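You operate a simulated robot arm through the tools that you are given. There is no shell and no other tool. Be economical: measure what you need, move in short steps, check, and stop when the job is done.

You run a simulated robot arm. Do the job below in one go: nothing can be reset, and whatever is moved stays where it is left.

Task
Stop the metronome, put the night light on, then switch off the green lamp, outlet one and the alcove socket.

It is judged by the outcome, as a careful person would: the job done as asked, and still so three seconds after it is handed in. It fails if anything else is knocked over, pushed out of place, dropped, spilled or broken.

Robot
A 7-joint arm with a fingered hand, fixed in place. Base frame: the origin is at the foot of the arm, x ahead of it, y to its left, z up; the work surface is at about z = 1540. Lengths are in mm, angles in rad, forces in N, time in s.
With the tool pointing down near the work surface it reaches from about 360 to 580 mm from the base axis. Its first joint turns from -1.204 to 3.002 rad. Payload 3.4 kg.
The tool frame sits at the grasp point between the pads (the TCP): z along the fingers, y along the line on which they close. The tips reach 25 mm beyond it. Largest opening 88 mm; the body of the gripper starts 29 mm behind the TCP. The gripper is a hand of 5 fingers: y runs from the thumb to the fingers, the wrist lies at [-13, -97, -162] in the tool frame.
Orientation is that of the tool frame in the base frame, as a unit quaternion [w, x, y, z]. With the fingers straight down and the wrist toward the robot, the tool's x, y and z point along [0, 1, 0], [1, 0, 0] and [0, 0, -1] of the base frame.

Tools
- The arm moves only by the tool move_arm. Its argument "targets" is a list of rows, each a list of 2 entries, a list of its own where there are three numbers: the shift along the base's x, y, z in m, then the turn, a rotation vector about the base's x, y, z in rad. In form: [[[x, y, z], [ax, ay, az]], ...]. A call has 1 to 12 rows; each row shifts and turns the commanded pose from where the row before left it. Each row takes 0.2 s and may step no farther than 50 mm and 0.15 rad from the row before; otherwise, the whole call is refused. Where a pose cannot be reached the arm comes as near as it can. A force on the tool above 40 N (or 10 N above the force at the start of the call, whichever is more), or a blocked arm, ends the call early, and 0.2 s more pass. In this call time passes only in rows, and 0.2 s behind the last. It gives the time, the measured TCP pose, the force on the tool (base axes), the opening and the grip force at its end, in the units of the frame above (readings bear some noise), with the torque about the TCP (base axes, N m) and any sound that the robot's microphone picked up.
- Cameras (640 x 400 px; columns grow to the right, rows downward): "scene" is fixed at [50.3, 648.5, 1559.9]; the picture's right is [-0.94, -0.35, 0.00], its down [-0.09, 0.23, -0.97] and it looks along [0.33, -0.91, -0.25] (base axes); focal length 309 px, centre (320, 200). "wrist" rides on the gripper at [59, -79, -105] in the tool frame; the picture's right is [-0.73, 0.32, -0.61], its down [-0.62, -0.68, 0.38] and it looks along [-0.29, 0.66, 0.70] (tool axes); focal length 234 px, centre (320, 200). There is no depth. A picture from a camera that has moved, and an enlarged one, comes with that camera's place and axes in the base frame and with its lens.
- grab_frame(camera): a new picture of that camera. No time passes.
- slide_trunk(by): slides the trunk up (or, below 0, down) by that many mm; the arm rides with it, the base frame stays. It gives what a move gives, with no picture.
- finger_targets(index, middle, ring, little, thumb_bend, thumb_turn): sets how far each is bent, from 0 (flat) to 1 (curled in); at 0.3 the hand is open as for a grip, at 0.7 the pads meet at the TCP. One left out holds its place. A second passes; each finger stops where it meets its share of the squeeze, and holds until it gets a number again. It is the only way to open and close the hand. It gives what a move gives, with no picture; readings hold the bend of each and the force on index, middle, ring, little, thumb and palm. thumb_turn goes from beside the hand (0) to across from the fingers (1), as for a grip.
- enlarge(camera, box): a new picture of the part [left, top, right, bottom] of that camera's present view, enlarged. No time passes.
- close_job(): hands the job in; it is judged then, once.

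Go step by step. Nothing tells you positions but the pictures and the camera data: compare them with the known pose of the tool, close in by small moves and look again before you grip or let go. The budget is 120 turns and 76 pictures, counting those below and the enlarged ones. Unless the task says otherwise, let go and move clear before handing in, and close with one line.

The tools are called by a JSON object that holds its "op" and its "data". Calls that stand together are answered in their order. move_arm: Moves the arm, as the interface text tells. Its arguments: {"type":"object","properties":{"targets":{"type":"array","items":{"type":"array"}}},"required":["targets"]} The other tools are called the same way: slide_trunk (by) slides the trunk up or down; finger_targets (index, middle, ring, little, thumb_bend, thumb_turn) moves the fingers one by one; grab_frame (camera) takes a picture; enlarge (camera, box) takes an enlarged picture of a part of a camera's view; close_job () hands the job in.

At the start:

```text
clock: 0.0
position: [315.2, -329.8, 1626.1]
orientation: [0.001, 0.707, 0.707, 0.0]
ft_force: [-0.2, 0.4, -0.2]
ft_torque: [0.04, 0.03, -0.03]
grip_width: 88.0
gripper_force: 0.1
shape: jaw
bend: [0.3, 0.3, 0.3, 0.3, 0.3, 0.98]
finger forces: [0.0, 0.1, 0.0, 0.0, 0.0, 0.0]
trunk travel left (down, up): [-888.0, 52.0]
```

scene: 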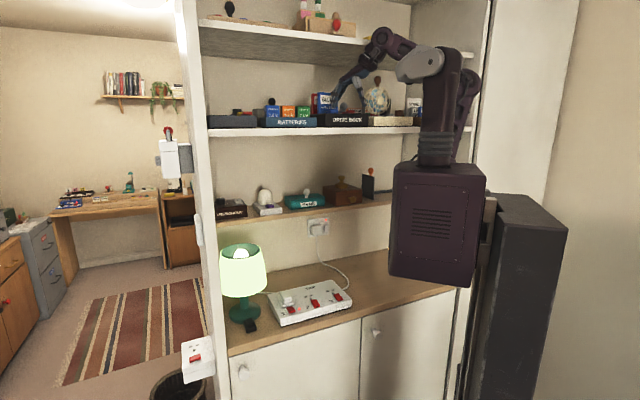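
wrist: 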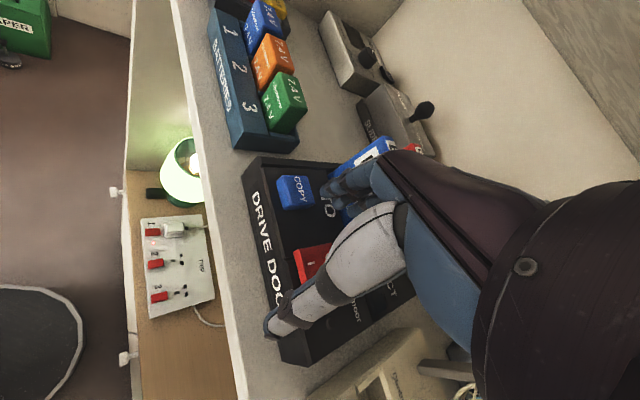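

I see a shelf unit with a counter (green lamp, power strip, wall socket) and several shelves of devices. I'll enlarge parts to identify the metronome, night light and switches.

{"op": "enlarge", "data": {"camera": "scene", "box": [200, 160, 400, 285]}}

{"op": "enlarge", "data": {"camera": "scene", "box": [140, 240, 380, 390]}}

{"op": "enlarge", "data": {"camera": "scene", "box": [200, 60, 440, 210]}}

{"op": "enlarge", "data": {"camera": "scene", "box": [130, 100, 230, 250]}}

```text
3.20 times, centred on (300, 222) of scene
camera zoom: at [50.3, 648.5, 1559.9], right [-0.94, -0.35, 0.0], down [-0.09, 0.23, -0.97], along [0.33, -0.91, -0.25], focal length 988 px, centre (384, 128)
```

zoom: 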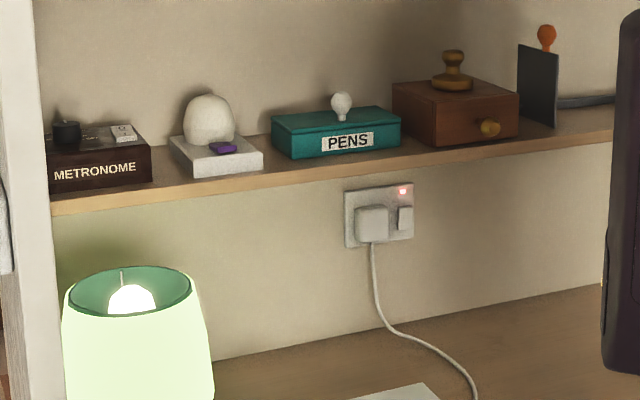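

```text
2.67 times, centred on (260, 315) of scene
camera zoom: at [50.3, 648.5, 1559.9], right [-0.94, -0.35, 0.0], down [-0.09, 0.23, -0.97], along [0.33, -0.91, -0.25], focal length 823 px, centre (480, -107)
```

zoom: 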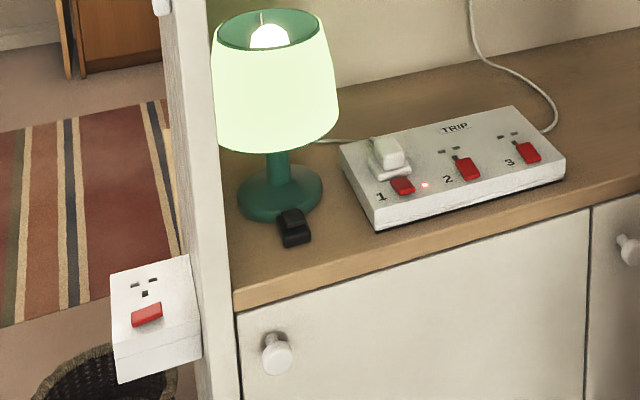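

```text
2.67 times, centred on (320, 135) of scene
camera zoom: at [50.3, 648.5, 1559.9], right [-0.94, -0.35, 0.0], down [-0.09, 0.23, -0.97], along [0.33, -0.91, -0.25], focal length 823 px, centre (320, 373)
```

zoom: 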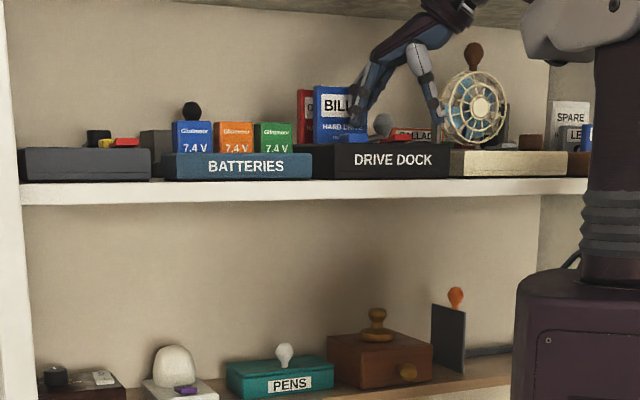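

```text
2.67 times, centred on (180, 175) of scene
camera zoom: at [50.3, 648.5, 1559.9], right [-0.94, -0.35, 0.0], down [-0.09, 0.23, -0.97], along [0.33, -0.91, -0.25], focal length 823 px, centre (693, 267)
```

zoom: 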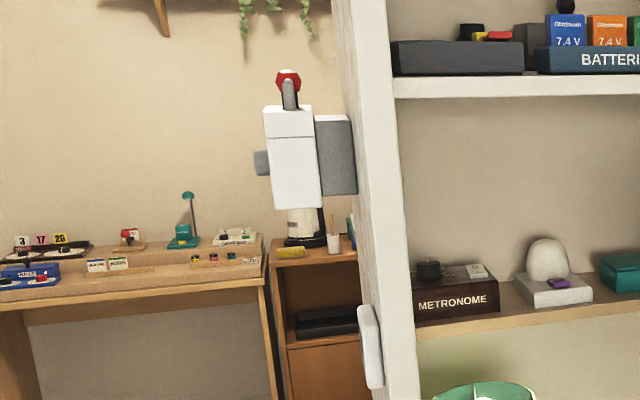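

The target devices are: the metronome's white rocker, the night light's purple slider, the black lamp-cord switch, strip switch 1 and the wall socket rocker. First I check the hand's clearance before backing out of the upper shelf.

{"op": "enlarge", "data": {"camera": "scene", "box": [290, 10, 450, 130]}}

{"op": "enlarge", "data": {"camera": "wrist", "box": [240, 100, 480, 370]}}

```text
3.33 times, centred on (370, 70) of scene
camera zoom: at [50.3, 648.5, 1559.9], right [-0.94, -0.35, 0.0], down [-0.09, 0.23, -0.97], along [0.33, -0.91, -0.25], focal length 1029 px, centre (153, 633)
```

zoom: 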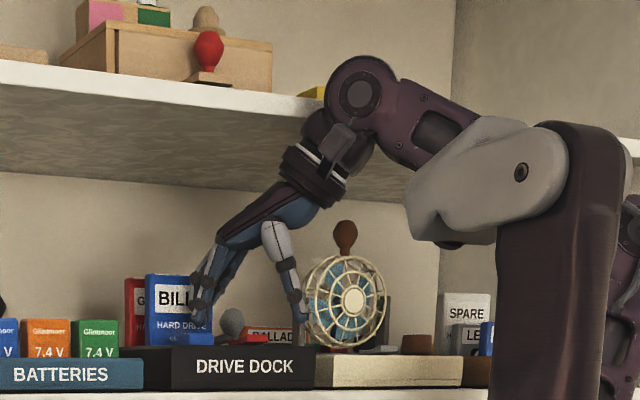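

```text
1.48 times, centred on (360, 235) of wrist
camera zoom: at [236.2, -271.2, 1730.8], right [0.32, -0.73, 0.61], down [-0.68, -0.62, -0.38], along [0.66, -0.29, -0.7], focal length 347 px, centre (261, 148)
```

zoom: 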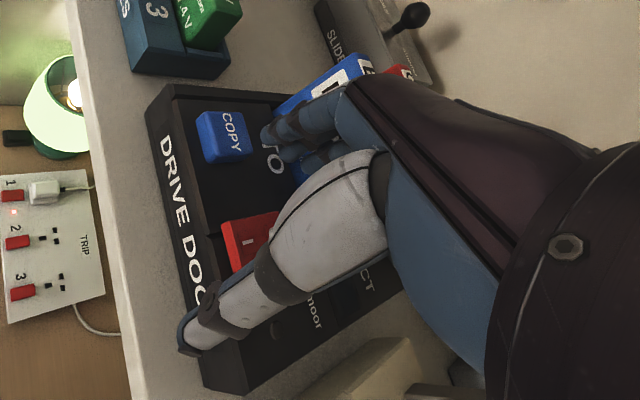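

The hand hangs over the drive dock in the upper shelf. I'll lift it slightly and back straight out of the shelf, which faces about (-0.7, 0.7).

{"op": "move_arm", "data": {"targets": [[[-0.008, 0.008, 0.012], [0, 0, 0]], [[-0.02, 0.02, 0], [0, 0, 0]], [[-0.02, 0.02, 0], [0, 0, 0]], [[-0.025, 0.025, 0], [0, 0, 0]], [[-0.025, 0.025, 0], [0, 0, 0]]]}}

{"op": "grab_frame", "data": {"camera": "scene"}}

```text
clock: 1.2
position: [234.1, -228.2, 1599.1]
orientation: [0.0, 0.708, 0.706, 0.001]
ft_force: [0.6, 0.0, -0.4]
ft_torque: [0.01, 0.0, -0.01]
grip_width: 87.6
gripper_force: 0.1
shape: jaw
bend: [0.3, 0.3, 0.3, 0.3, 0.3, 0.98]
finger forces: [0.0, 0.0, 0.0, 0.1, 0.0, 0.1]
out of reach, approached as far as the arm can: row 1, 2, 3, 4, 5
trunk travel left (down, up): [-888.0, 52.0]
```

```text
67 pictures are left
```

scene: 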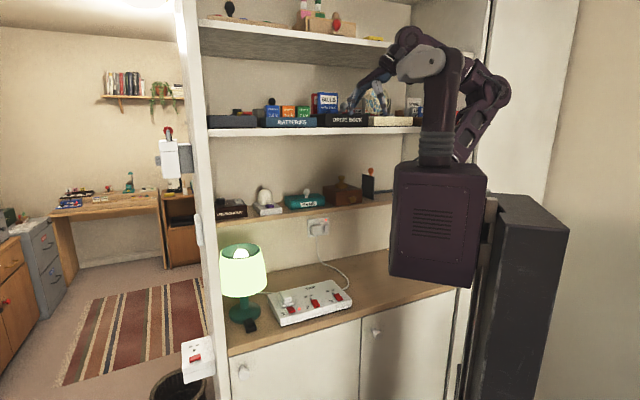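

The hand is now in front of the shelf. I'll lower the trunk to the middle-shelf level and look.

{"op": "slide_trunk", "data": {"by": -200}}

{"op": "grab_frame", "data": {"camera": "wrist"}}

{"op": "grab_frame", "data": {"camera": "scene"}}

```text
clock: 3.4
position: [237.2, -230.4, 1398.6]
orientation: [0.001, 0.707, 0.708, 0.001]
ft_force: [0.3, -0.1, 0.3]
ft_torque: [-0.01, 0.0, 0.01]
grip_width: 87.8
gripper_force: 0.1
shape: jaw
bend: [0.3, 0.3, 0.3, 0.3, 0.3, 0.98]
finger forces: [0.1, 0.0, 0.0, 0.1, 0.1, 0.0]
trunk travel left (down, up): [-688.0, 252.0]
```

```text
66 pictures are left
camera wrist: at [157.1, -172.0, 1504.2], right [0.32, -0.73, 0.61], down [-0.68, -0.62, -0.39], along [0.66, -0.29, -0.69], focal length 234 px, centre (320, 200)
```

wrist: 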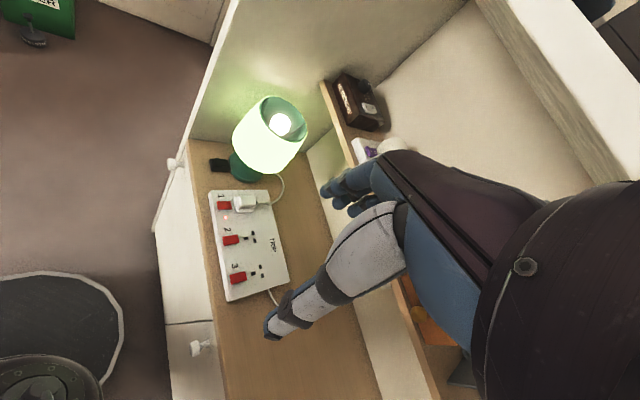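

```text
65 pictures are left
```

scene: 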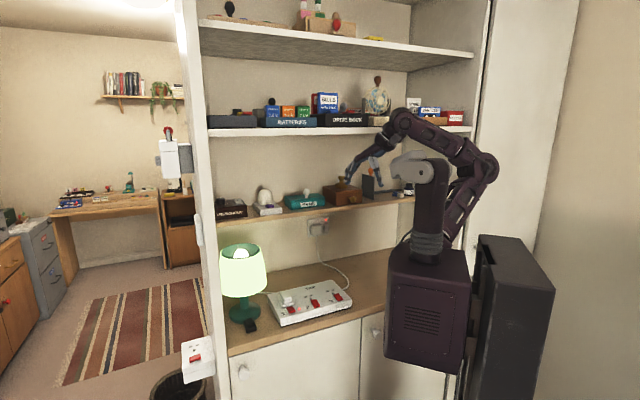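

Triangulating from both views, the metronome switch is near (707, -284, 1274). I'll shape the hand into a pointing index finger and look at where its tip is.

{"op": "finger_targets", "data": {"index": 0.1, "middle": 1, "ring": 1, "little": 1, "thumb_bend": 0.6, "thumb_turn": 0.3}}

{"op": "grab_frame", "data": {"camera": "wrist"}}

{"op": "enlarge", "data": {"camera": "scene", "box": [320, 90, 480, 210]}}

```text
clock: 4.4
position: [237.4, -230.7, 1398.9]
orientation: [0.0, 0.707, 0.707, 0.001]
ft_force: [0.4, 0.8, -0.7]
ft_torque: [0.03, 0.0, -0.02]
grip_width: 88.2
gripper_force: 0.2
shape: fingers
bend: [0.1, 1.0, 1.0, 1.0, 0.6, 0.3]
finger forces: [0.1, 0.0, 0.0, 0.1, 0.0, 0.0]
trunk travel left (down, up): [-688.0, 252.0]
```

```text
64 pictures are left
camera wrist: at [157.2, -172.1, 1504.2], right [0.32, -0.73, 0.61], down [-0.68, -0.62, -0.39], along [0.66, -0.29, -0.69], focal length 234 px, centre (320, 200)
```

wrist: 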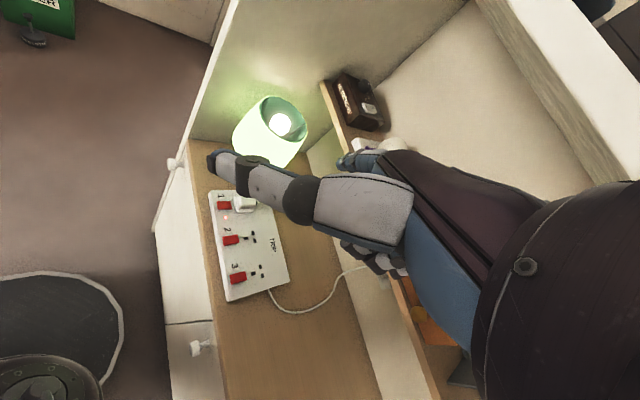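

```text
3.33 times, centred on (400, 150) of scene
camera zoom: at [50.3, 648.5, 1559.9], right [-0.94, -0.35, 0.0], down [-0.09, 0.23, -0.97], along [0.33, -0.91, -0.25], focal length 1029 px, centre (53, 367)
```

zoom: 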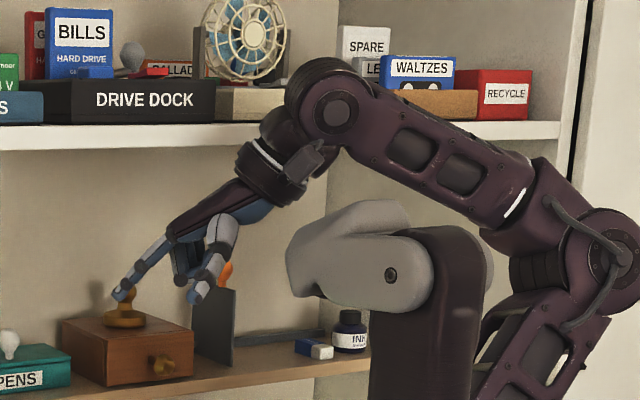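

The near grey digit is the thumb and it hides the index. I'll tuck the thumb and look again.

{"op": "finger_targets", "data": {"thumb_bend": 1, "thumb_turn": 1, "index": 0}}

{"op": "grab_frame", "data": {"camera": "wrist"}}

{"op": "enlarge", "data": {"camera": "scene", "box": [320, 90, 480, 210]}}

```text
clock: 5.4
position: [235.5, -229.8, 1398.3]
orientation: [0.001, 0.707, 0.707, 0.001]
ft_force: [0.5, 0.1, -0.4]
ft_torque: [-0.01, -0.02, -0.02]
grip_width: 35.9
gripper_force: 0.0
shape: fingers
bend: [0.0, 1.0, 1.0, 1.0, 1.0, 1.0]
finger forces: [0.0, 0.1, 0.0, 0.0, 0.1, 0.0]
trunk travel left (down, up): [-688.0, 252.0]
```

```text
62 pictures are left
camera wrist: at [157.2, -172.1, 1504.2], right [0.32, -0.73, 0.61], down [-0.68, -0.62, -0.39], along [0.66, -0.29, -0.69], focal length 234 px, centre (320, 200)
```

wrist: 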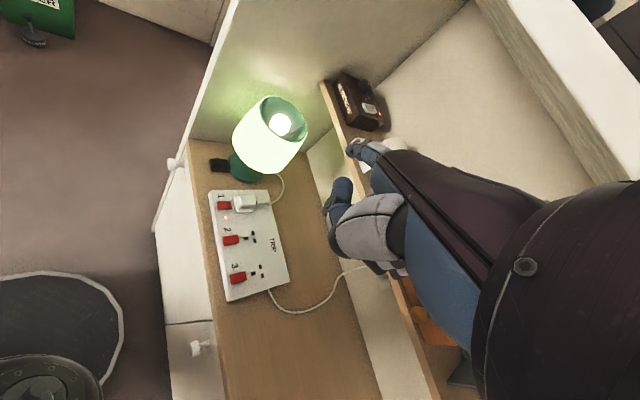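

```text
3.33 times, centred on (400, 150) of scene
camera zoom: at [50.3, 648.5, 1559.9], right [-0.94, -0.35, 0.0], down [-0.09, 0.23, -0.97], along [0.33, -0.91, -0.25], focal length 1029 px, centre (53, 367)
```

zoom: 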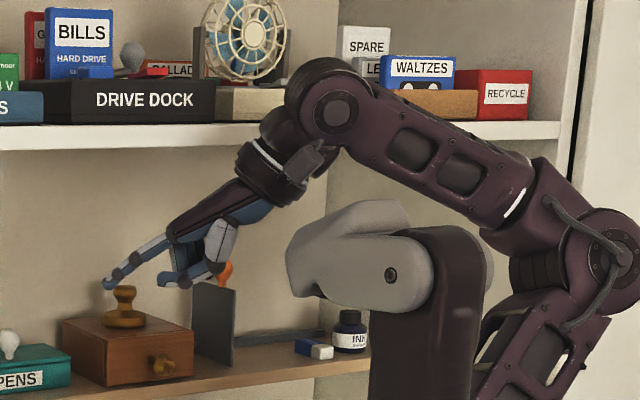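

The straight index tip sits about (10, 79, -4) in the tool frame, i.e. it points roughly 42° below horizontal. I'll tilt the hand up a bit, yaw toward the metronome, and slide leftward along the front of the shelf.

{"op": "move_arm", "data": {"targets": [[[0.015, 0.015, 0], [0, -0.14, 0]], [[0.015, 0.015, 0], [0, -0.14, 0]], [[0.015, 0.015, 0], [0, -0.14, 0]], [[0.015, 0.015, 0], [0, 0, -0.14]], [[0.02, 0.02, 0], [0, 0, -0.14]], [[0.02, 0.02, 0], [0, 0, -0.14]], [[0.02, 0.02, 0], [0, 0, -0.14]]]}}

{"op": "grab_frame", "data": {"camera": "scene"}}

```text
clock: 7.0
position: [356.7, -189.3, 1366.9]
orientation: [0.181, 0.853, 0.477, 0.107]
ft_force: [-0.6, -0.5, 0.2]
ft_torque: [0.04, -0.02, -0.02]
grip_width: 35.8
gripper_force: 0.0
shape: fingers
bend: [0.0, 1.0, 1.0, 1.0, 1.0, 1.0]
finger forces: [0.0, 0.0, 0.0, 0.0, 0.0, 0.0]
out of reach, approached as far as the arm can: row 6, 7
trunk travel left (down, up): [-688.0, 252.0]
```

```text
60 pictures are left
```

scene: 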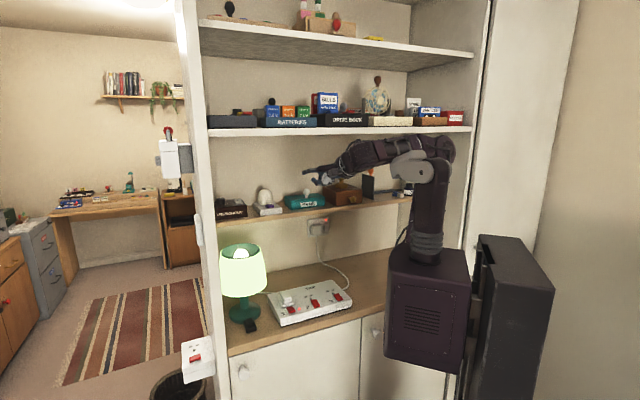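

The hand is now in the bay, pointing about 17° down. To keep the curled fingers from being the lowest part, I'll roll the hand about the pointing axis so that the index is at the bottom.

{"op": "move_arm", "data": {"targets": [[[0.01, 0.01, 0], [-0.121, 0.057, 0.042]], [[0.01, 0.01, 0], [-0.121, 0.057, 0.042]], [[0.01, 0.01, 0], [-0.121, 0.057, 0.042]], [[0.01, 0.01, 0], [-0.121, 0.057, 0.042]], [[0, 0, 0], [-0.121, 0.057, 0.042]], [[0, 0, 0], [-0.121, 0.057, 0.042]], [[0, 0, 0], [-0.121, 0.057, 0.042]], [[0, 0, 0], [-0.121, 0.057, 0.042]]]}}

{"op": "grab_frame", "data": {"camera": "scene"}}

{"op": "grab_frame", "data": {"camera": "wrist"}}

```text
clock: 8.8
position: [390.5, -259.4, 1343.3]
orientation: [0.428, 0.584, 0.627, -0.286]
ft_force: [-0.4, 0.1, 0.7]
ft_torque: [-0.01, -0.02, 0.0]
grip_width: 35.7
gripper_force: 0.1
shape: fingers
bend: [0.0, 1.0, 1.0, 1.0, 1.0, 1.0]
finger forces: [0.0, 0.0, 0.1, 0.1, 0.0, 0.0]
out of reach, approached as far as the arm can: row 1, 2, 3, 4, 5, 6, 7, 8
trunk travel left (down, up): [-688.0, 252.0]
```

```text
59 pictures are left
```

scene: 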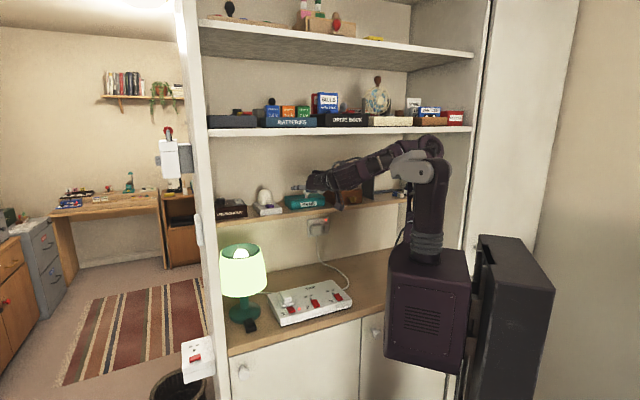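

```text
58 pictures are left
camera wrist: at [296.4, -152.6, 1330.1], right [0.15, 0.22, 0.96], down [-0.62, -0.74, 0.27], along [0.77, -0.64, 0.02], focal length 234 px, centre (320, 200)
```

wrist: 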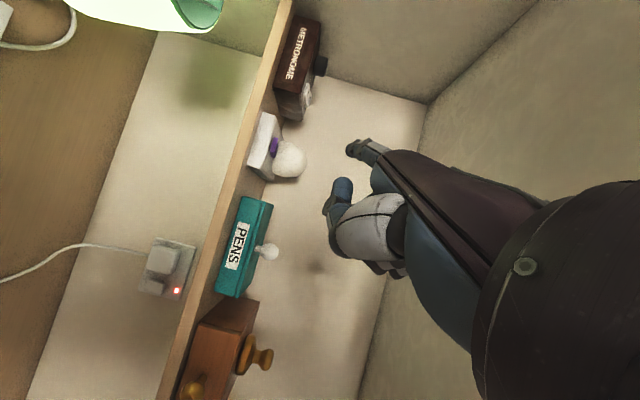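

Index is now lowest, pointing ~12° down. To keep the curled fingers above the neighbouring night light, I'll pitch down more and yaw a bit further while moving partway in.

{"op": "move_arm", "data": {"targets": [[[0.022, 0.0, 0], [0.083, 0.122, 0]], [[0.022, 0.0, 0], [0.083, 0.122, 0]], [[0.022, 0.0, 0], [0.083, 0.122, 0]], [[0.022, 0.0, 0], [0, 0, -0.12]], [[0.022, 0, 0], [0, 0, -0.12]]]}}

{"op": "grab_frame", "data": {"camera": "scene"}}

{"op": "grab_frame", "data": {"camera": "wrist"}}

```text
clock: 10.0
position: [487.0, -318.4, 1301.0]
orientation: [0.194, 0.655, 0.649, -0.333]
ft_force: [-0.5, 0.2, 0.0]
ft_torque: [-0.01, 0.01, 0.0]
grip_width: 35.8
gripper_force: 0.1
shape: fingers
bend: [0.0, 1.0, 1.0, 1.0, 1.0, 1.0]
finger forces: [0.1, 0.1, 0.0, 0.0, 0.1, 0.0]
out of reach, approached as far as the arm can: row 4, 5
trunk travel left (down, up): [-688.0, 252.0]
```

```text
57 pictures are left
```

scene: 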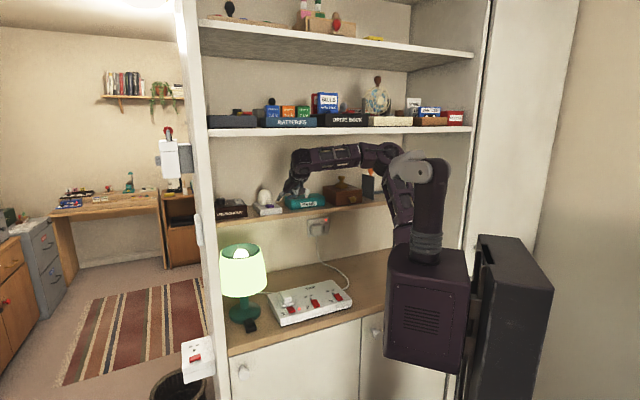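

```text
56 pictures are left
camera wrist: at [424.4, -197.2, 1349.5], right [0.48, -0.13, 0.87], down [-0.7, -0.66, 0.28], along [0.54, -0.74, -0.41], focal length 234 px, centre (320, 200)
```

wrist: 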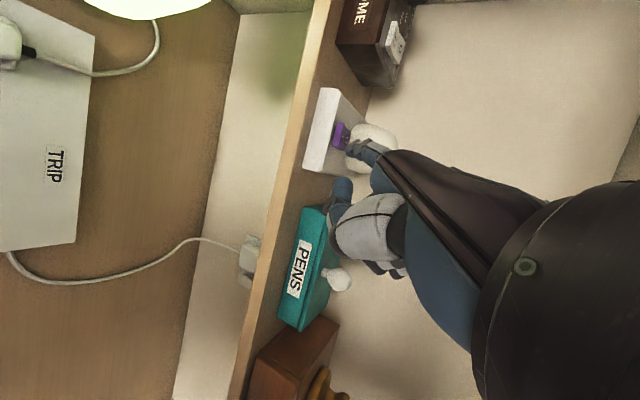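

The arm came in a bit lower and further right than commanded, but is clear: tip ≈ (564, -315, 1283). I'll enlarge the metronome and the night light from here.

{"op": "enlarge", "data": {"camera": "wrist", "box": [290, 0, 450, 200]}}

{"op": "enlarge", "data": {"camera": "scene", "box": [205, 130, 325, 230]}}

```text
2.00 times, centred on (370, 100) of wrist
camera zoom: at [424.4, -197.2, 1349.5], right [0.48, -0.13, 0.87], down [-0.7, -0.66, 0.28], along [0.54, -0.74, -0.41], focal length 468 px, centre (220, 400)
```

zoom: 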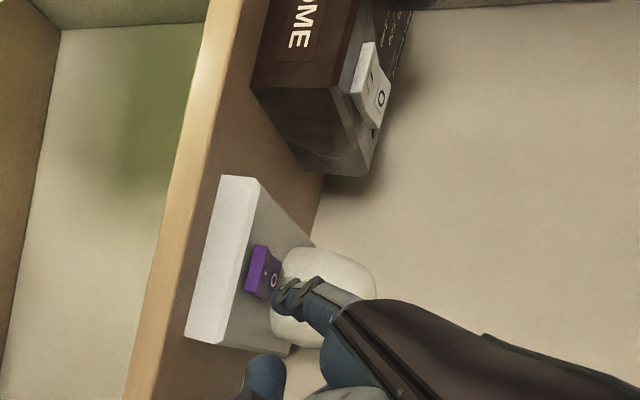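

```text
4.00 times, centred on (265, 180) of scene
camera zoom: at [50.3, 648.5, 1559.9], right [-0.94, -0.35, 0.0], down [-0.09, 0.23, -0.97], along [0.33, -0.91, -0.25], focal length 1235 px, centre (540, 280)
```

zoom: 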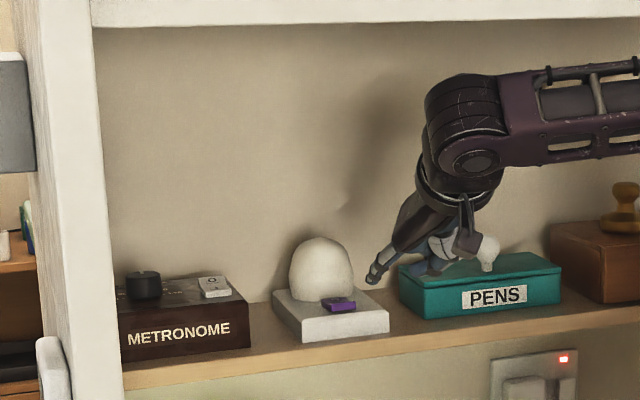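

The tip prediction matches the scene camera well. Zoom tightly on both rockers to read their I/O marks.

{"op": "enlarge", "data": {"camera": "scene", "box": [230, 190, 302, 220]}}

{"op": "enlarge", "data": {"camera": "wrist", "box": [360, 5, 410, 80]}}

{"op": "enlarge", "data": {"camera": "wrist", "box": [330, 110, 380, 160]}}

```text
8.89 times, centred on (266, 205) of scene
camera zoom: at [50.3, 648.5, 1559.9], right [-0.94, -0.35, 0.0], down [-0.09, 0.23, -0.97], along [0.33, -0.91, -0.25], focal length 2744 px, centre (800, 156)
```

zoom: 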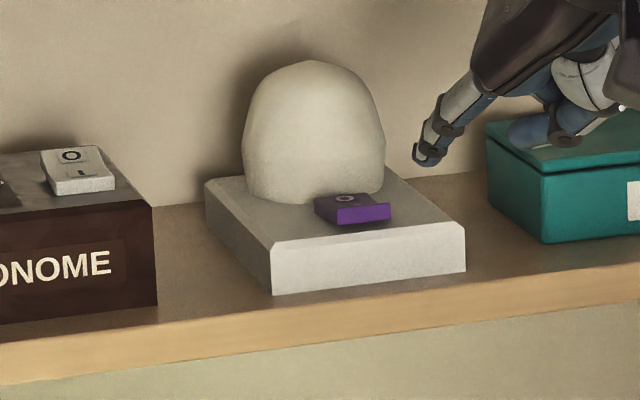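

```text
5.33 times, centred on (385, 42) of wrist
camera zoom: at [424.4, -197.2, 1349.5], right [0.48, -0.13, 0.87], down [-0.7, -0.66, 0.28], along [0.54, -0.74, -0.41], focal length 1249 px, centre (-27, 1040)
```

zoom: 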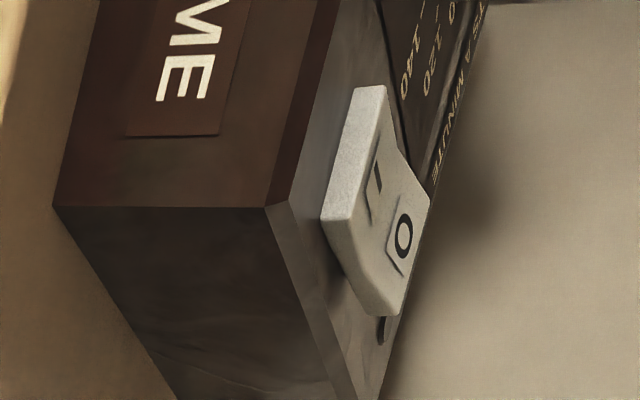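

```text
8.00 times, centred on (355, 135) of wrist
camera zoom: at [424.4, -197.2, 1349.5], right [0.48, -0.13, 0.87], down [-0.7, -0.66, 0.28], along [0.54, -0.74, -0.41], focal length 1873 px, centre (40, 720)
```

zoom: 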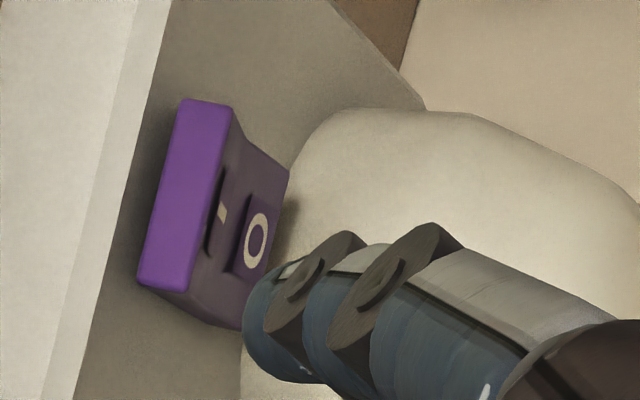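

Both are rockers with I in front, O behind: the metronome shows on (O half raised), the night light off (I half raised). The metronome's O half is at about (715, -288, 1275). I'll slide left in front, then go in.

{"op": "move_arm", "data": {"targets": [[[0.0224, 0.022, 0.006], [0, 0, 0]], [[0.0224, 0.022, 0.006], [0, 0, 0]], [[0.0224, 0.022, 0.006], [0, 0, 0]], [[0.0224, 0.022, 0.006], [0, 0, 0]]]}}

```text
clock: 11.0
position: [531.8, -318.1, 1274.6]
orientation: [0.194, 0.656, 0.649, -0.333]
ft_force: [-1.2, -0.1, -0.5]
ft_torque: [0.0, 0.01, -0.04]
grip_width: 35.7
gripper_force: 0.1
shape: fingers
bend: [0.0, 1.0, 1.0, 1.0, 1.0, 1.0]
finger forces: [0.0, 0.0, 0.1, 0.0, 0.1, 0.0]
out of reach, approached as far as the arm can: row 1, 2, 3, 4
trunk travel left (down, up): [-688.0, 252.0]
```

The arm couldn't follow leftward with this orientation (yaw relative to the forearm seems limited), and drifted low near the night light, without contact. I'll raise the trunk 45 mm, back off a little, and yaw back toward radial while adding roll.

{"op": "slide_trunk", "data": {"by": 45}}

{"op": "move_arm", "data": {"targets": [[[-0.02, 0.02, 0], [0, 0, 0.14]], [[-0.01, 0.03, 0], [0, 0, 0.14]], [[0, 0.02, 0], [-0.085, 0.073, 0.084]], [[0, 0.02, 0], [-0.085, 0.073, 0.084]]]}}

{"op": "grab_frame", "data": {"camera": "scene"}}

```text
clock: 11.8
position: [530.7, -317.4, 1319.2]
orientation: [0.194, 0.656, 0.649, -0.334]
ft_force: [0.6, 0.3, 0.0]
ft_torque: [-0.04, 0.0, 0.0]
grip_width: 35.8
gripper_force: 0.1
shape: fingers
bend: [0.0, 1.0, 1.0, 1.0, 1.0, 1.0]
finger forces: [0.0, 0.0, 0.0, 0.1, 0.0, 0.0]
trunk travel left (down, up): [-733.0, 207.0]
```

```text
clock: 12.8
position: [495.7, -234.5, 1317.1]
orientation: [0.256, 0.448, 0.767, -0.381]
ft_force: [0.5, -0.2, 0.4]
ft_torque: [0.0, 0.01, 0.01]
grip_width: 36.0
gripper_force: 0.0
shape: fingers
bend: [0.0, 1.0, 1.0, 1.0, 1.0, 1.0]
finger forces: [0.0, 0.1, 0.0, 0.1, 0.0, 0.0]
out of reach, approached as far as the arm can: row 4
trunk travel left (down, up): [-733.0, 207.0]
```

```text
50 pictures are left
```

scene: 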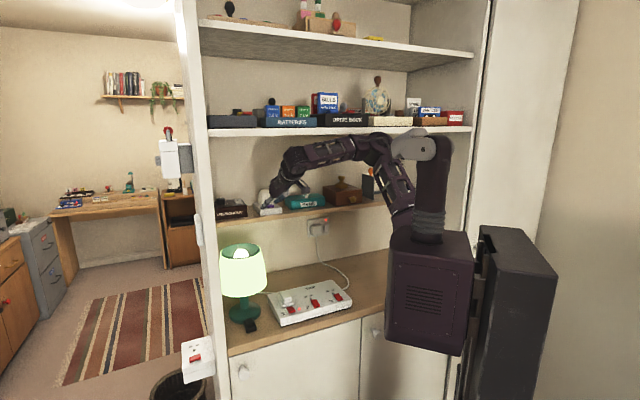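

The tip is now at about (560, -202, 1284), pointing radially. I'll lower the trunk so the forearm stays clear of the upper shelf, bring the hand back up, and then move in toward the metronome.

{"op": "slide_trunk", "data": {"by": -60}}

{"op": "move_arm", "data": {"targets": [[[0, 0, 0.035], [0, 0, 0]], [[0, 0, 0.035], [0, 0, 0]], [[0.02, -0.007, 0], [0, 0, 0]], [[0.025, -0.01, 0], [0, 0, 0]], [[0.025, -0.015, 0], [0, 0, 0]]]}}

{"op": "grab_frame", "data": {"camera": "scene"}}

```text
clock: 13.8
position: [498.1, -234.3, 1255.4]
orientation: [0.256, 0.449, 0.766, -0.382]
ft_force: [-0.8, 0.5, -0.7]
ft_torque: [0.0, 0.0, 0.0]
grip_width: 36.0
gripper_force: 0.0
shape: fingers
bend: [0.0, 1.0, 1.0, 1.0, 1.0, 1.0]
finger forces: [0.0, 0.0, 0.0, 0.0, 0.0, 0.0]
trunk travel left (down, up): [-673.0, 267.0]
```

```text
clock: 15.1
position: [560.6, -292.3, 1307.9]
orientation: [0.257, 0.448, 0.767, -0.381]
ft_force: [0.4, 0.6, 0.7]
ft_torque: [0.0, 0.03, 0.02]
grip_width: 36.0
gripper_force: 0.0
shape: fingers
bend: [0.0, 1.0, 1.0, 1.0, 1.0, 1.0]
finger forces: [0.0, 0.0, 0.1, 0.1, 0.0, 0.0]
out of reach, approached as far as the arm can: row 1, 2
trunk travel left (down, up): [-673.0, 267.0]
```

```text
49 pictures are left
```

scene: 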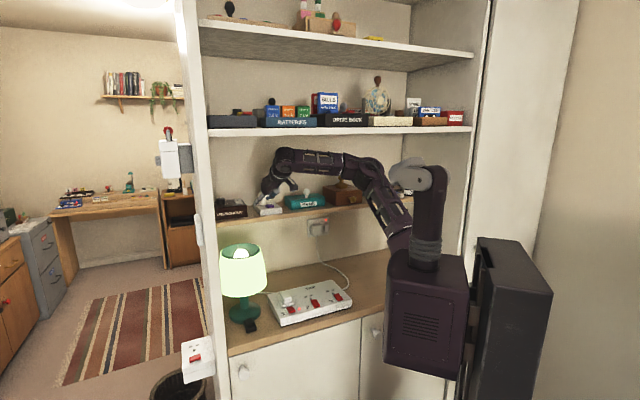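

{"op": "move_arm", "data": {"targets": [[[0.01, 0.015, 0.015], [0, 0, 0]], [[0.02, 0.005, 0.008], [0, 0, 0]], [[0.02, -0.01, 0], [0, 0, 0]]]}}

{"op": "enlarge", "data": {"camera": "scene", "box": [205, 130, 325, 230]}}

{"op": "grab_frame", "data": {"camera": "wrist"}}

```text
clock: 15.8
position: [589.1, -311.0, 1306.0]
orientation: [0.258, 0.448, 0.767, -0.38]
ft_force: [0.4, 0.0, -0.5]
ft_torque: [-0.01, -0.02, -0.04]
grip_width: 36.0
gripper_force: 0.1
shape: fingers
bend: [0.0, 1.0, 1.0, 1.0, 1.0, 1.0]
finger forces: [0.0, 0.1, 0.1, 0.0, 0.1, 0.0]
out of reach, approached as far as the arm can: row 1, 2, 3
trunk travel left (down, up): [-673.0, 267.0]
```

```text
4.00 times, centred on (265, 180) of scene
camera zoom: at [50.3, 648.5, 1559.9], right [-0.94, -0.35, 0.0], down [-0.09, 0.23, -0.97], along [0.33, -0.91, -0.25], focal length 1235 px, centre (540, 280)
```

zoom: 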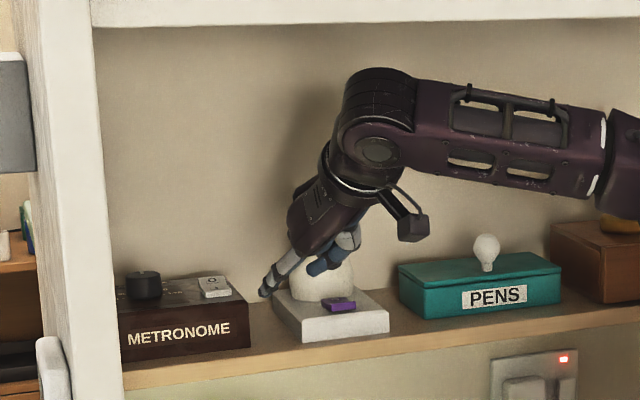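

```text
47 pictures are left
camera wrist: at [485.7, -220.7, 1351.7], right [0.59, 0.24, 0.77], down [-0.29, -0.83, 0.48], along [0.75, -0.51, -0.42], focal length 234 px, centre (320, 200)
```

wrist: 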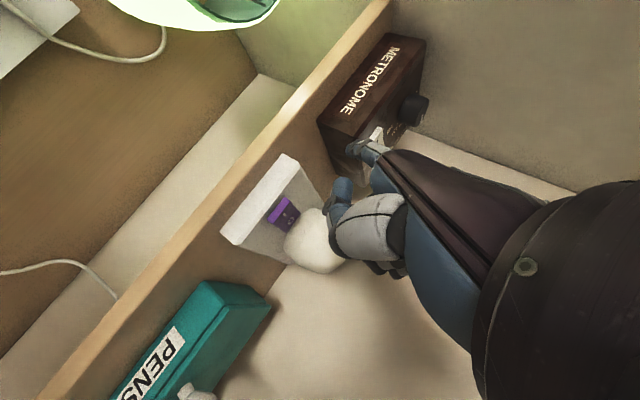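

The limit again pushes the hand right/down. I'll yaw further left by 0.25 and retry moving left and up.

{"op": "move_arm", "data": {"targets": [[[-0.01, 0.01, 0.01], [0, 0, 0.12]], [[0.0, 0.015, 0.01], [0, 0, 0.12]]]}}

{"op": "grab_frame", "data": {"camera": "scene"}}

```text
clock: 16.4
position: [577.9, -284.3, 1324.9]
orientation: [0.3, 0.353, 0.815, -0.348]
ft_force: [-0.3, 0.6, -0.5]
ft_torque: [-0.02, -0.01, 0.04]
grip_width: 36.2
gripper_force: 0.1
shape: fingers
bend: [0.0, 1.0, 1.0, 1.0, 1.0, 1.0]
finger forces: [0.1, 0.0, 0.1, 0.0, 0.0, 0.1]
trunk travel left (down, up): [-673.0, 267.0]
```

```text
46 pictures are left
```

scene: 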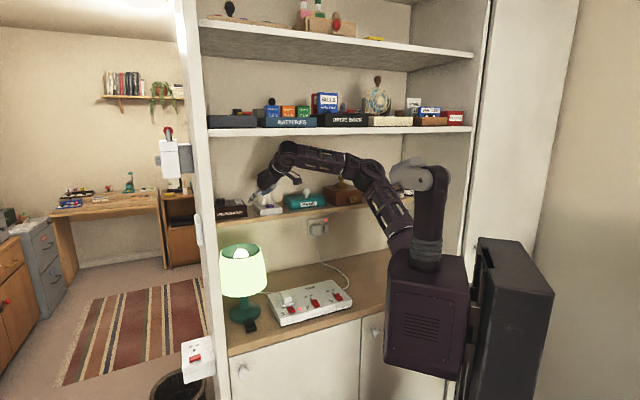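

That pose is fully reachable. Now moving in to hover over the metronome's O half.

{"op": "move_arm", "data": {"targets": [[[0.03, -0.012, 0.004], [0, 0, 0]], [[0.03, -0.02, 0], [0, 0, 0]], [[0.02, -0.016, 0], [0, 0, 0]]]}}

{"op": "enlarge", "data": {"camera": "scene", "box": [215, 150, 311, 230]}}

{"op": "enlarge", "data": {"camera": "wrist", "box": [300, 80, 460, 280]}}

```text
clock: 17.2
position: [636.6, -346.3, 1318.7]
orientation: [0.301, 0.354, 0.815, -0.347]
ft_force: [-0.4, -0.1, -0.5]
ft_torque: [-0.02, 0.03, 0.01]
grip_width: 36.0
gripper_force: 0.0
shape: fingers
bend: [0.0, 1.0, 1.0, 1.0, 1.0, 1.0]
finger forces: [0.0, 0.1, 0.0, 0.1, 0.1, 0.0]
out of reach, approached as far as the arm can: row 2, 3
trunk travel left (down, up): [-673.0, 267.0]
```

```text
5.00 times, centred on (263, 190) of scene
camera zoom: at [50.3, 648.5, 1559.9], right [-0.94, -0.35, 0.0], down [-0.09, 0.23, -0.97], along [0.33, -0.91, -0.25], focal length 1543 px, centre (605, 250)
```

zoom: 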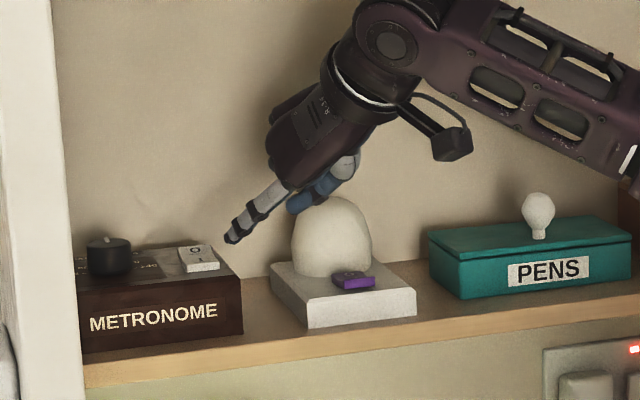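

```text
2.00 times, centred on (380, 180) of wrist
camera zoom: at [515.0, -283.8, 1364.5], right [0.52, 0.37, 0.77], down [-0.09, -0.87, 0.48], along [0.85, -0.31, -0.42], focal length 468 px, centre (200, 240)
```

zoom: 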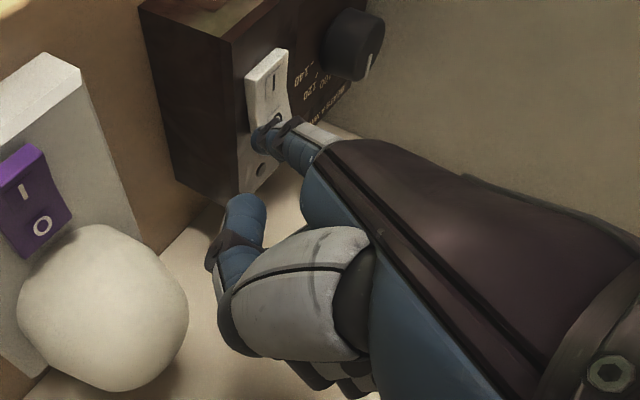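

Tip is at (692, -299, 1286), about 25 mm short of the O half. Yaw slightly more left and continue.

{"op": "move_arm", "data": {"targets": [[[0.008, 0.006, 0.006], [0, 0, 0.08]], [[0.012, 0.003, 0.002], [0, 0, 0.08]], [[0.012, 0.0, 0], [0, 0, 0]]]}}

{"op": "enlarge", "data": {"camera": "scene", "box": [215, 150, 311, 230]}}

{"op": "enlarge", "data": {"camera": "wrist", "box": [300, 80, 460, 280]}}

```text
clock: 18.1
position: [647.6, -350.0, 1326.9]
orientation: [0.328, 0.287, 0.84, -0.322]
ft_force: [0.0, 0.0, -0.1]
ft_torque: [-0.03, 0.02, -0.01]
grip_width: 36.0
gripper_force: 0.0
shape: fingers
bend: [0.0, 1.0, 1.0, 1.0, 1.0, 1.0]
finger forces: [0.1, 0.0, 0.0, 0.1, 0.0, 0.1]
out of reach, approached as far as the arm can: row 1, 2, 3
trunk travel left (down, up): [-673.0, 267.0]
```

```text
5.00 times, centred on (263, 190) of scene
camera zoom: at [50.3, 648.5, 1559.9], right [-0.94, -0.35, 0.0], down [-0.09, 0.23, -0.97], along [0.33, -0.91, -0.25], focal length 1543 px, centre (605, 250)
```

zoom: 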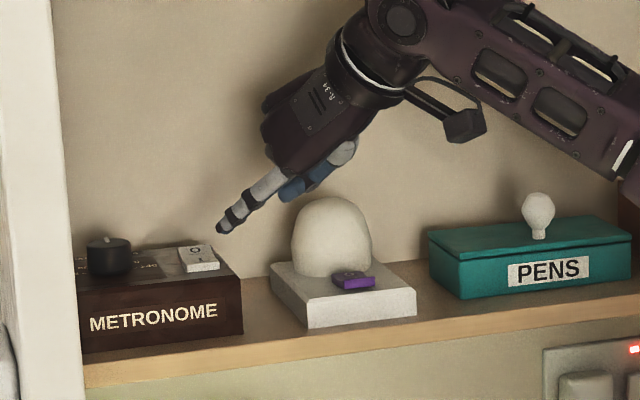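

```text
2.00 times, centred on (380, 180) of wrist
camera zoom: at [518.2, -307.6, 1372.7], right [0.45, 0.45, 0.77], down [0.05, -0.88, 0.48], along [0.89, -0.18, -0.42], focal length 468 px, centre (200, 240)
```

zoom: 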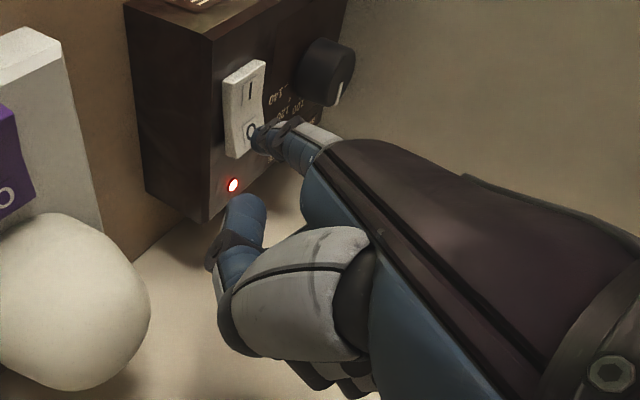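

The metronome's LED is blinking, which gives me a status indicator. I'm 20 mm short; flattening the pitch slightly should give extra reach.

{"op": "move_arm", "data": {"targets": [[[0.008, 0.004, 0.004], [0, -0.1, 0]], [[0.008, 0.004, 0.004], [0, -0.1, 0]]]}}

```text
clock: 18.6
position: [663.9, -342.9, 1333.6]
orientation: [0.41, 0.319, 0.803, -0.292]
ft_force: [-0.7, -0.4, 0.1]
ft_torque: [0.03, 0.0, 0.0]
grip_width: 36.1
gripper_force: 0.0
shape: fingers
bend: [0.0, 1.0, 1.0, 1.0, 1.0, 1.0]
finger forces: [0.0, 0.0, 0.0, 0.0, 0.0, 0.1]
trunk travel left (down, up): [-673.0, 267.0]
```

The tip is now about (716, -288, 1311), right above the O half. Check clearance of the fist to the night-light dome before descending.

{"op": "enlarge", "data": {"camera": "scene", "box": [215, 150, 311, 230]}}

{"op": "enlarge", "data": {"camera": "wrist", "box": [260, 80, 460, 330]}}

```text
5.00 times, centred on (263, 190) of scene
camera zoom: at [50.3, 648.5, 1559.9], right [-0.94, -0.35, 0.0], down [-0.09, 0.23, -0.97], along [0.33, -0.91, -0.25], focal length 1543 px, centre (605, 250)
```

zoom: 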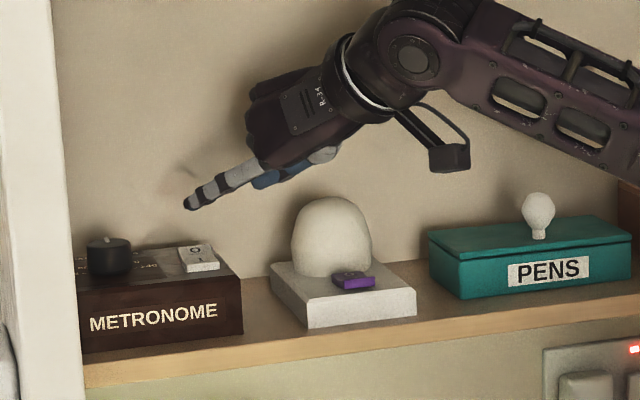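

```text
1.60 times, centred on (360, 205) of wrist
camera zoom: at [528.0, -300.5, 1353.5], right [0.29, 0.45, 0.85], down [-0.04, -0.88, 0.48], along [0.96, -0.18, -0.24], focal length 375 px, centre (256, 192)
```

zoom: 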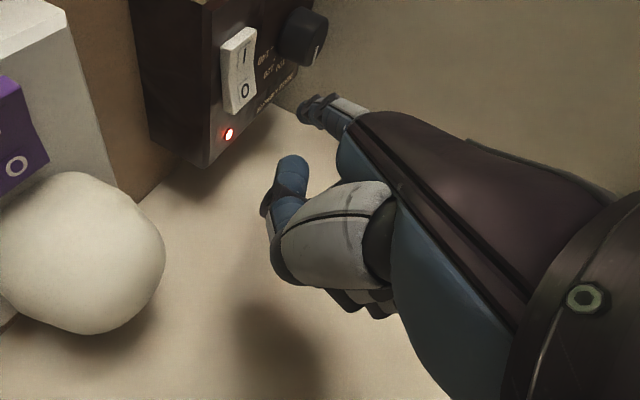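

Geometry agrees (O half ≈ (715, -287, 1275)), and the dome stays clear when lowering. Descending onto the O half.

{"op": "move_arm", "data": {"targets": [[[0, -0.002, -0.015], [0, 0, 0]], [[0, 0, -0.012], [0, 0, 0]], [[0, 0, -0.006], [0, 0, 0]]]}}

{"op": "enlarge", "data": {"camera": "wrist", "box": [260, 80, 460, 330]}}

```text
clock: 19.4
position: [663.4, -344.8, 1302.6]
orientation: [0.41, 0.318, 0.803, -0.292]
ft_force: [1.0, -0.2, 0.4]
ft_torque: [0.01, -0.04, 0.02]
grip_width: 36.1
gripper_force: 0.2
shape: fingers
bend: [0.0, 1.0, 1.0, 1.0, 1.0, 1.0]
finger forces: [0.6, 0.0, 0.1, 0.1, 0.0, 0.1]
trunk travel left (down, up): [-673.0, 267.0]
```

```text
1.60 times, centred on (360, 205) of wrist
camera zoom: at [527.6, -302.5, 1321.0], right [0.29, 0.45, 0.85], down [-0.04, -0.88, 0.48], along [0.96, -0.18, -0.23], focal length 375 px, centre (256, 192)
```

zoom: 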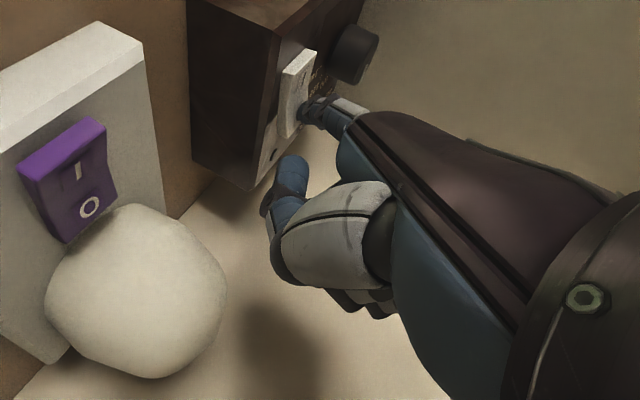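

First contact on the index (0.6 N). Press a few mm further.

{"op": "move_arm", "data": {"targets": [[[0, 0, -0.003], [0, 0, 0]], [[0, 0, -0.003], [0, 0, 0]], [[0, 0, -0.003], [0, 0, 0]]]}}

```text
clock: 20.2
position: [661.6, -345.3, 1292.4]
orientation: [0.411, 0.318, 0.803, -0.292]
ft_force: [-2.0, -0.7, 6.6]
ft_torque: [0.36, -0.36, 0.03]
grip_width: 36.8
gripper_force: 3.5
shape: fingers
bend: [0.0, 1.0, 1.0, 1.0, 1.0, 1.0]
finger forces: [6.7, 0.1, 0.0, 0.0, 0.1, 0.0]
trunk travel left (down, up): [-673.0, 267.0]
```

{"op": "move_arm", "data": {"targets": [[[0, 0, -0.002], [0, 0, 0]], [[0, 0, -0.002], [0, 0, 0]], [[0, 0, 0.01], [0, 0, 0]], [[0, 0, 0.02], [0, 0, 0]]]}}

{"op": "enlarge", "data": {"camera": "wrist", "box": [260, 80, 460, 330]}}

{"op": "enlarge", "data": {"camera": "scene", "box": [215, 185, 287, 230]}}

```text
clock: 21.2
position: [665.1, -343.8, 1316.3]
orientation: [0.41, 0.318, 0.803, -0.293]
ft_force: [-0.3, -0.2, 0.4]
ft_torque: [0.0, -0.01, -0.02]
grip_width: 36.1
gripper_force: 0.1
shape: fingers
bend: [0.0, 1.0, 1.0, 1.0, 1.0, 1.0]
finger forces: [0.0, 0.0, 0.0, 0.0, 0.0, 0.1]
trunk travel left (down, up): [-673.0, 267.0]
```

```text
1.60 times, centred on (360, 205) of wrist
camera zoom: at [528.8, -301.4, 1336.6], right [0.29, 0.45, 0.84], down [-0.04, -0.88, 0.48], along [0.96, -0.18, -0.24], focal length 375 px, centre (256, 192)
```

zoom: 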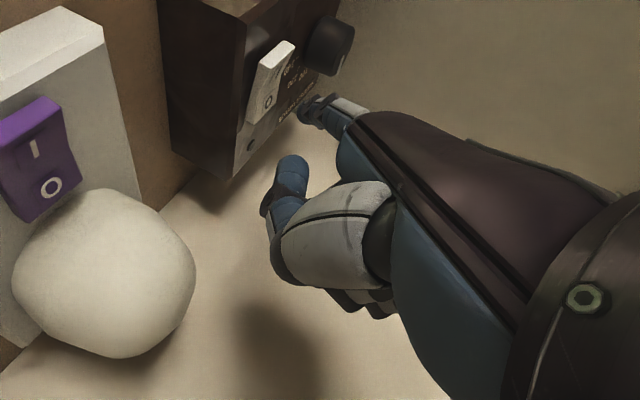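

```text
8.89 times, centred on (251, 208) of scene
camera zoom: at [50.3, 648.5, 1559.9], right [-0.94, -0.35, 0.0], down [-0.09, 0.23, -0.97], along [0.33, -0.91, -0.25], focal length 2744 px, centre (933, 133)
```

zoom: 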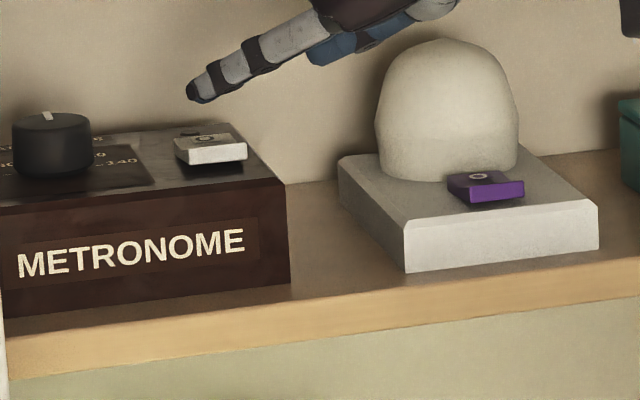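

The metronome rocker flipped and its LED is dark. Now I retreat outward and turn the hand back toward pointing straight into the shelf for the night light.

{"op": "move_arm", "data": {"targets": [[[0, 0, 0.012], [0, 0, 0]], [[-0.02, 0.02, 0.0], [0, 0, 0]], [[-0.02, 0.02, 0], [0, 0.1, 0]], [[-0.02, 0.02, 0], [0, 0.1, 0]], [[-0.015, 0.015, 0], [0, 0, -0.1]], [[-0.015, 0.0, 0], [0, 0, -0.1]], [[-0.01, 0, 0], [0, 0, -0.1]], [[0, 0, 0], [0, 0, -0.1]]]}}

{"op": "enlarge", "data": {"camera": "scene", "box": [205, 130, 365, 230]}}

```text
clock: 23.1
position: [550.3, -290.0, 1312.4]
orientation: [0.257, 0.45, 0.766, -0.38]
ft_force: [0.1, -0.5, -0.9]
ft_torque: [-0.04, 0.03, -0.01]
grip_width: 36.0
gripper_force: 0.1
shape: fingers
bend: [0.0, 1.0, 1.0, 1.0, 1.0, 1.0]
finger forces: [0.0, 0.1, 0.0, 0.0, 0.0, 0.0]
out of reach, approached as far as the arm can: row 7, 8
trunk travel left (down, up): [-673.0, 267.0]
```

```text
4.00 times, centred on (285, 180) of scene
camera zoom: at [50.3, 648.5, 1559.9], right [-0.94, -0.35, 0.0], down [-0.09, 0.23, -0.97], along [0.33, -0.91, -0.25], focal length 1235 px, centre (460, 280)
```

zoom: 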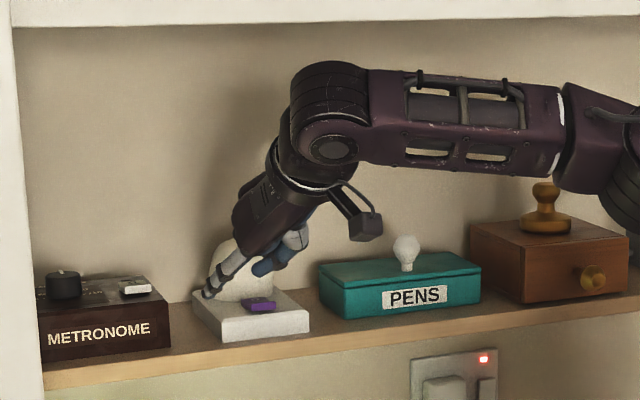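

{"op": "move_arm", "data": {"targets": [[[-0.008, -0.01, 0.003], [0, 0, -0.14]], [[-0.002, -0.02, 0.003], [0, 0, -0.14]]]}}

{"op": "enlarge", "data": {"camera": "wrist", "box": [260, 80, 460, 330]}}

{"op": "enlarge", "data": {"camera": "scene", "box": [240, 170, 320, 220]}}

```text
clock: 23.6
position: [523.5, -352.8, 1294.3]
orientation: [0.2, 0.552, 0.697, -0.412]
ft_force: [1.0, 0.5, 0.5]
ft_torque: [-0.03, -0.01, -0.01]
grip_width: 36.2
gripper_force: 0.1
shape: fingers
bend: [0.0, 1.0, 1.0, 1.0, 1.0, 1.0]
finger forces: [0.0, 0.0, 0.0, 0.1, 0.1, 0.0]
out of reach, approached as far as the arm can: row 1, 2
trunk travel left (down, up): [-673.0, 267.0]
```

```text
1.60 times, centred on (360, 205) of wrist
camera zoom: at [450.5, -238.1, 1340.2], right [0.63, 0.06, 0.77], down [-0.51, -0.72, 0.48], along [0.58, -0.69, -0.42], focal length 375 px, centre (256, 192)
```

zoom: 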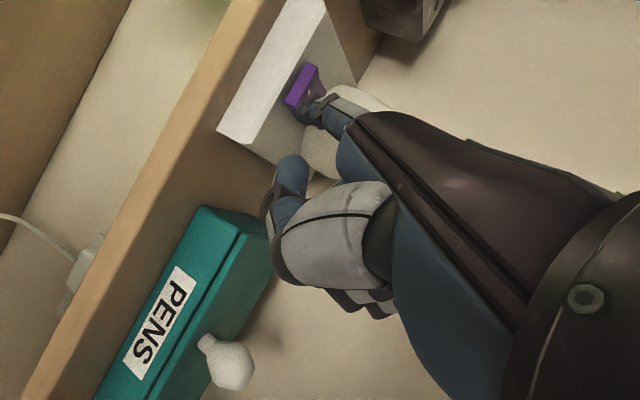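

```text
8.00 times, centred on (280, 195) of scene
camera zoom: at [50.3, 648.5, 1559.9], right [-0.94, -0.35, 0.0], down [-0.09, 0.23, -0.97], along [0.33, -0.91, -0.25], focal length 2469 px, centre (640, 240)
```

zoom: 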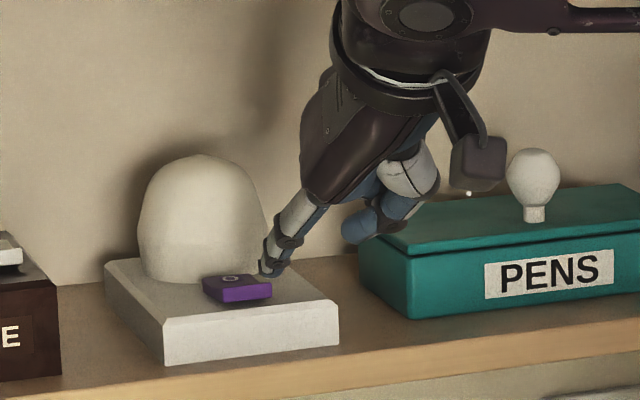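

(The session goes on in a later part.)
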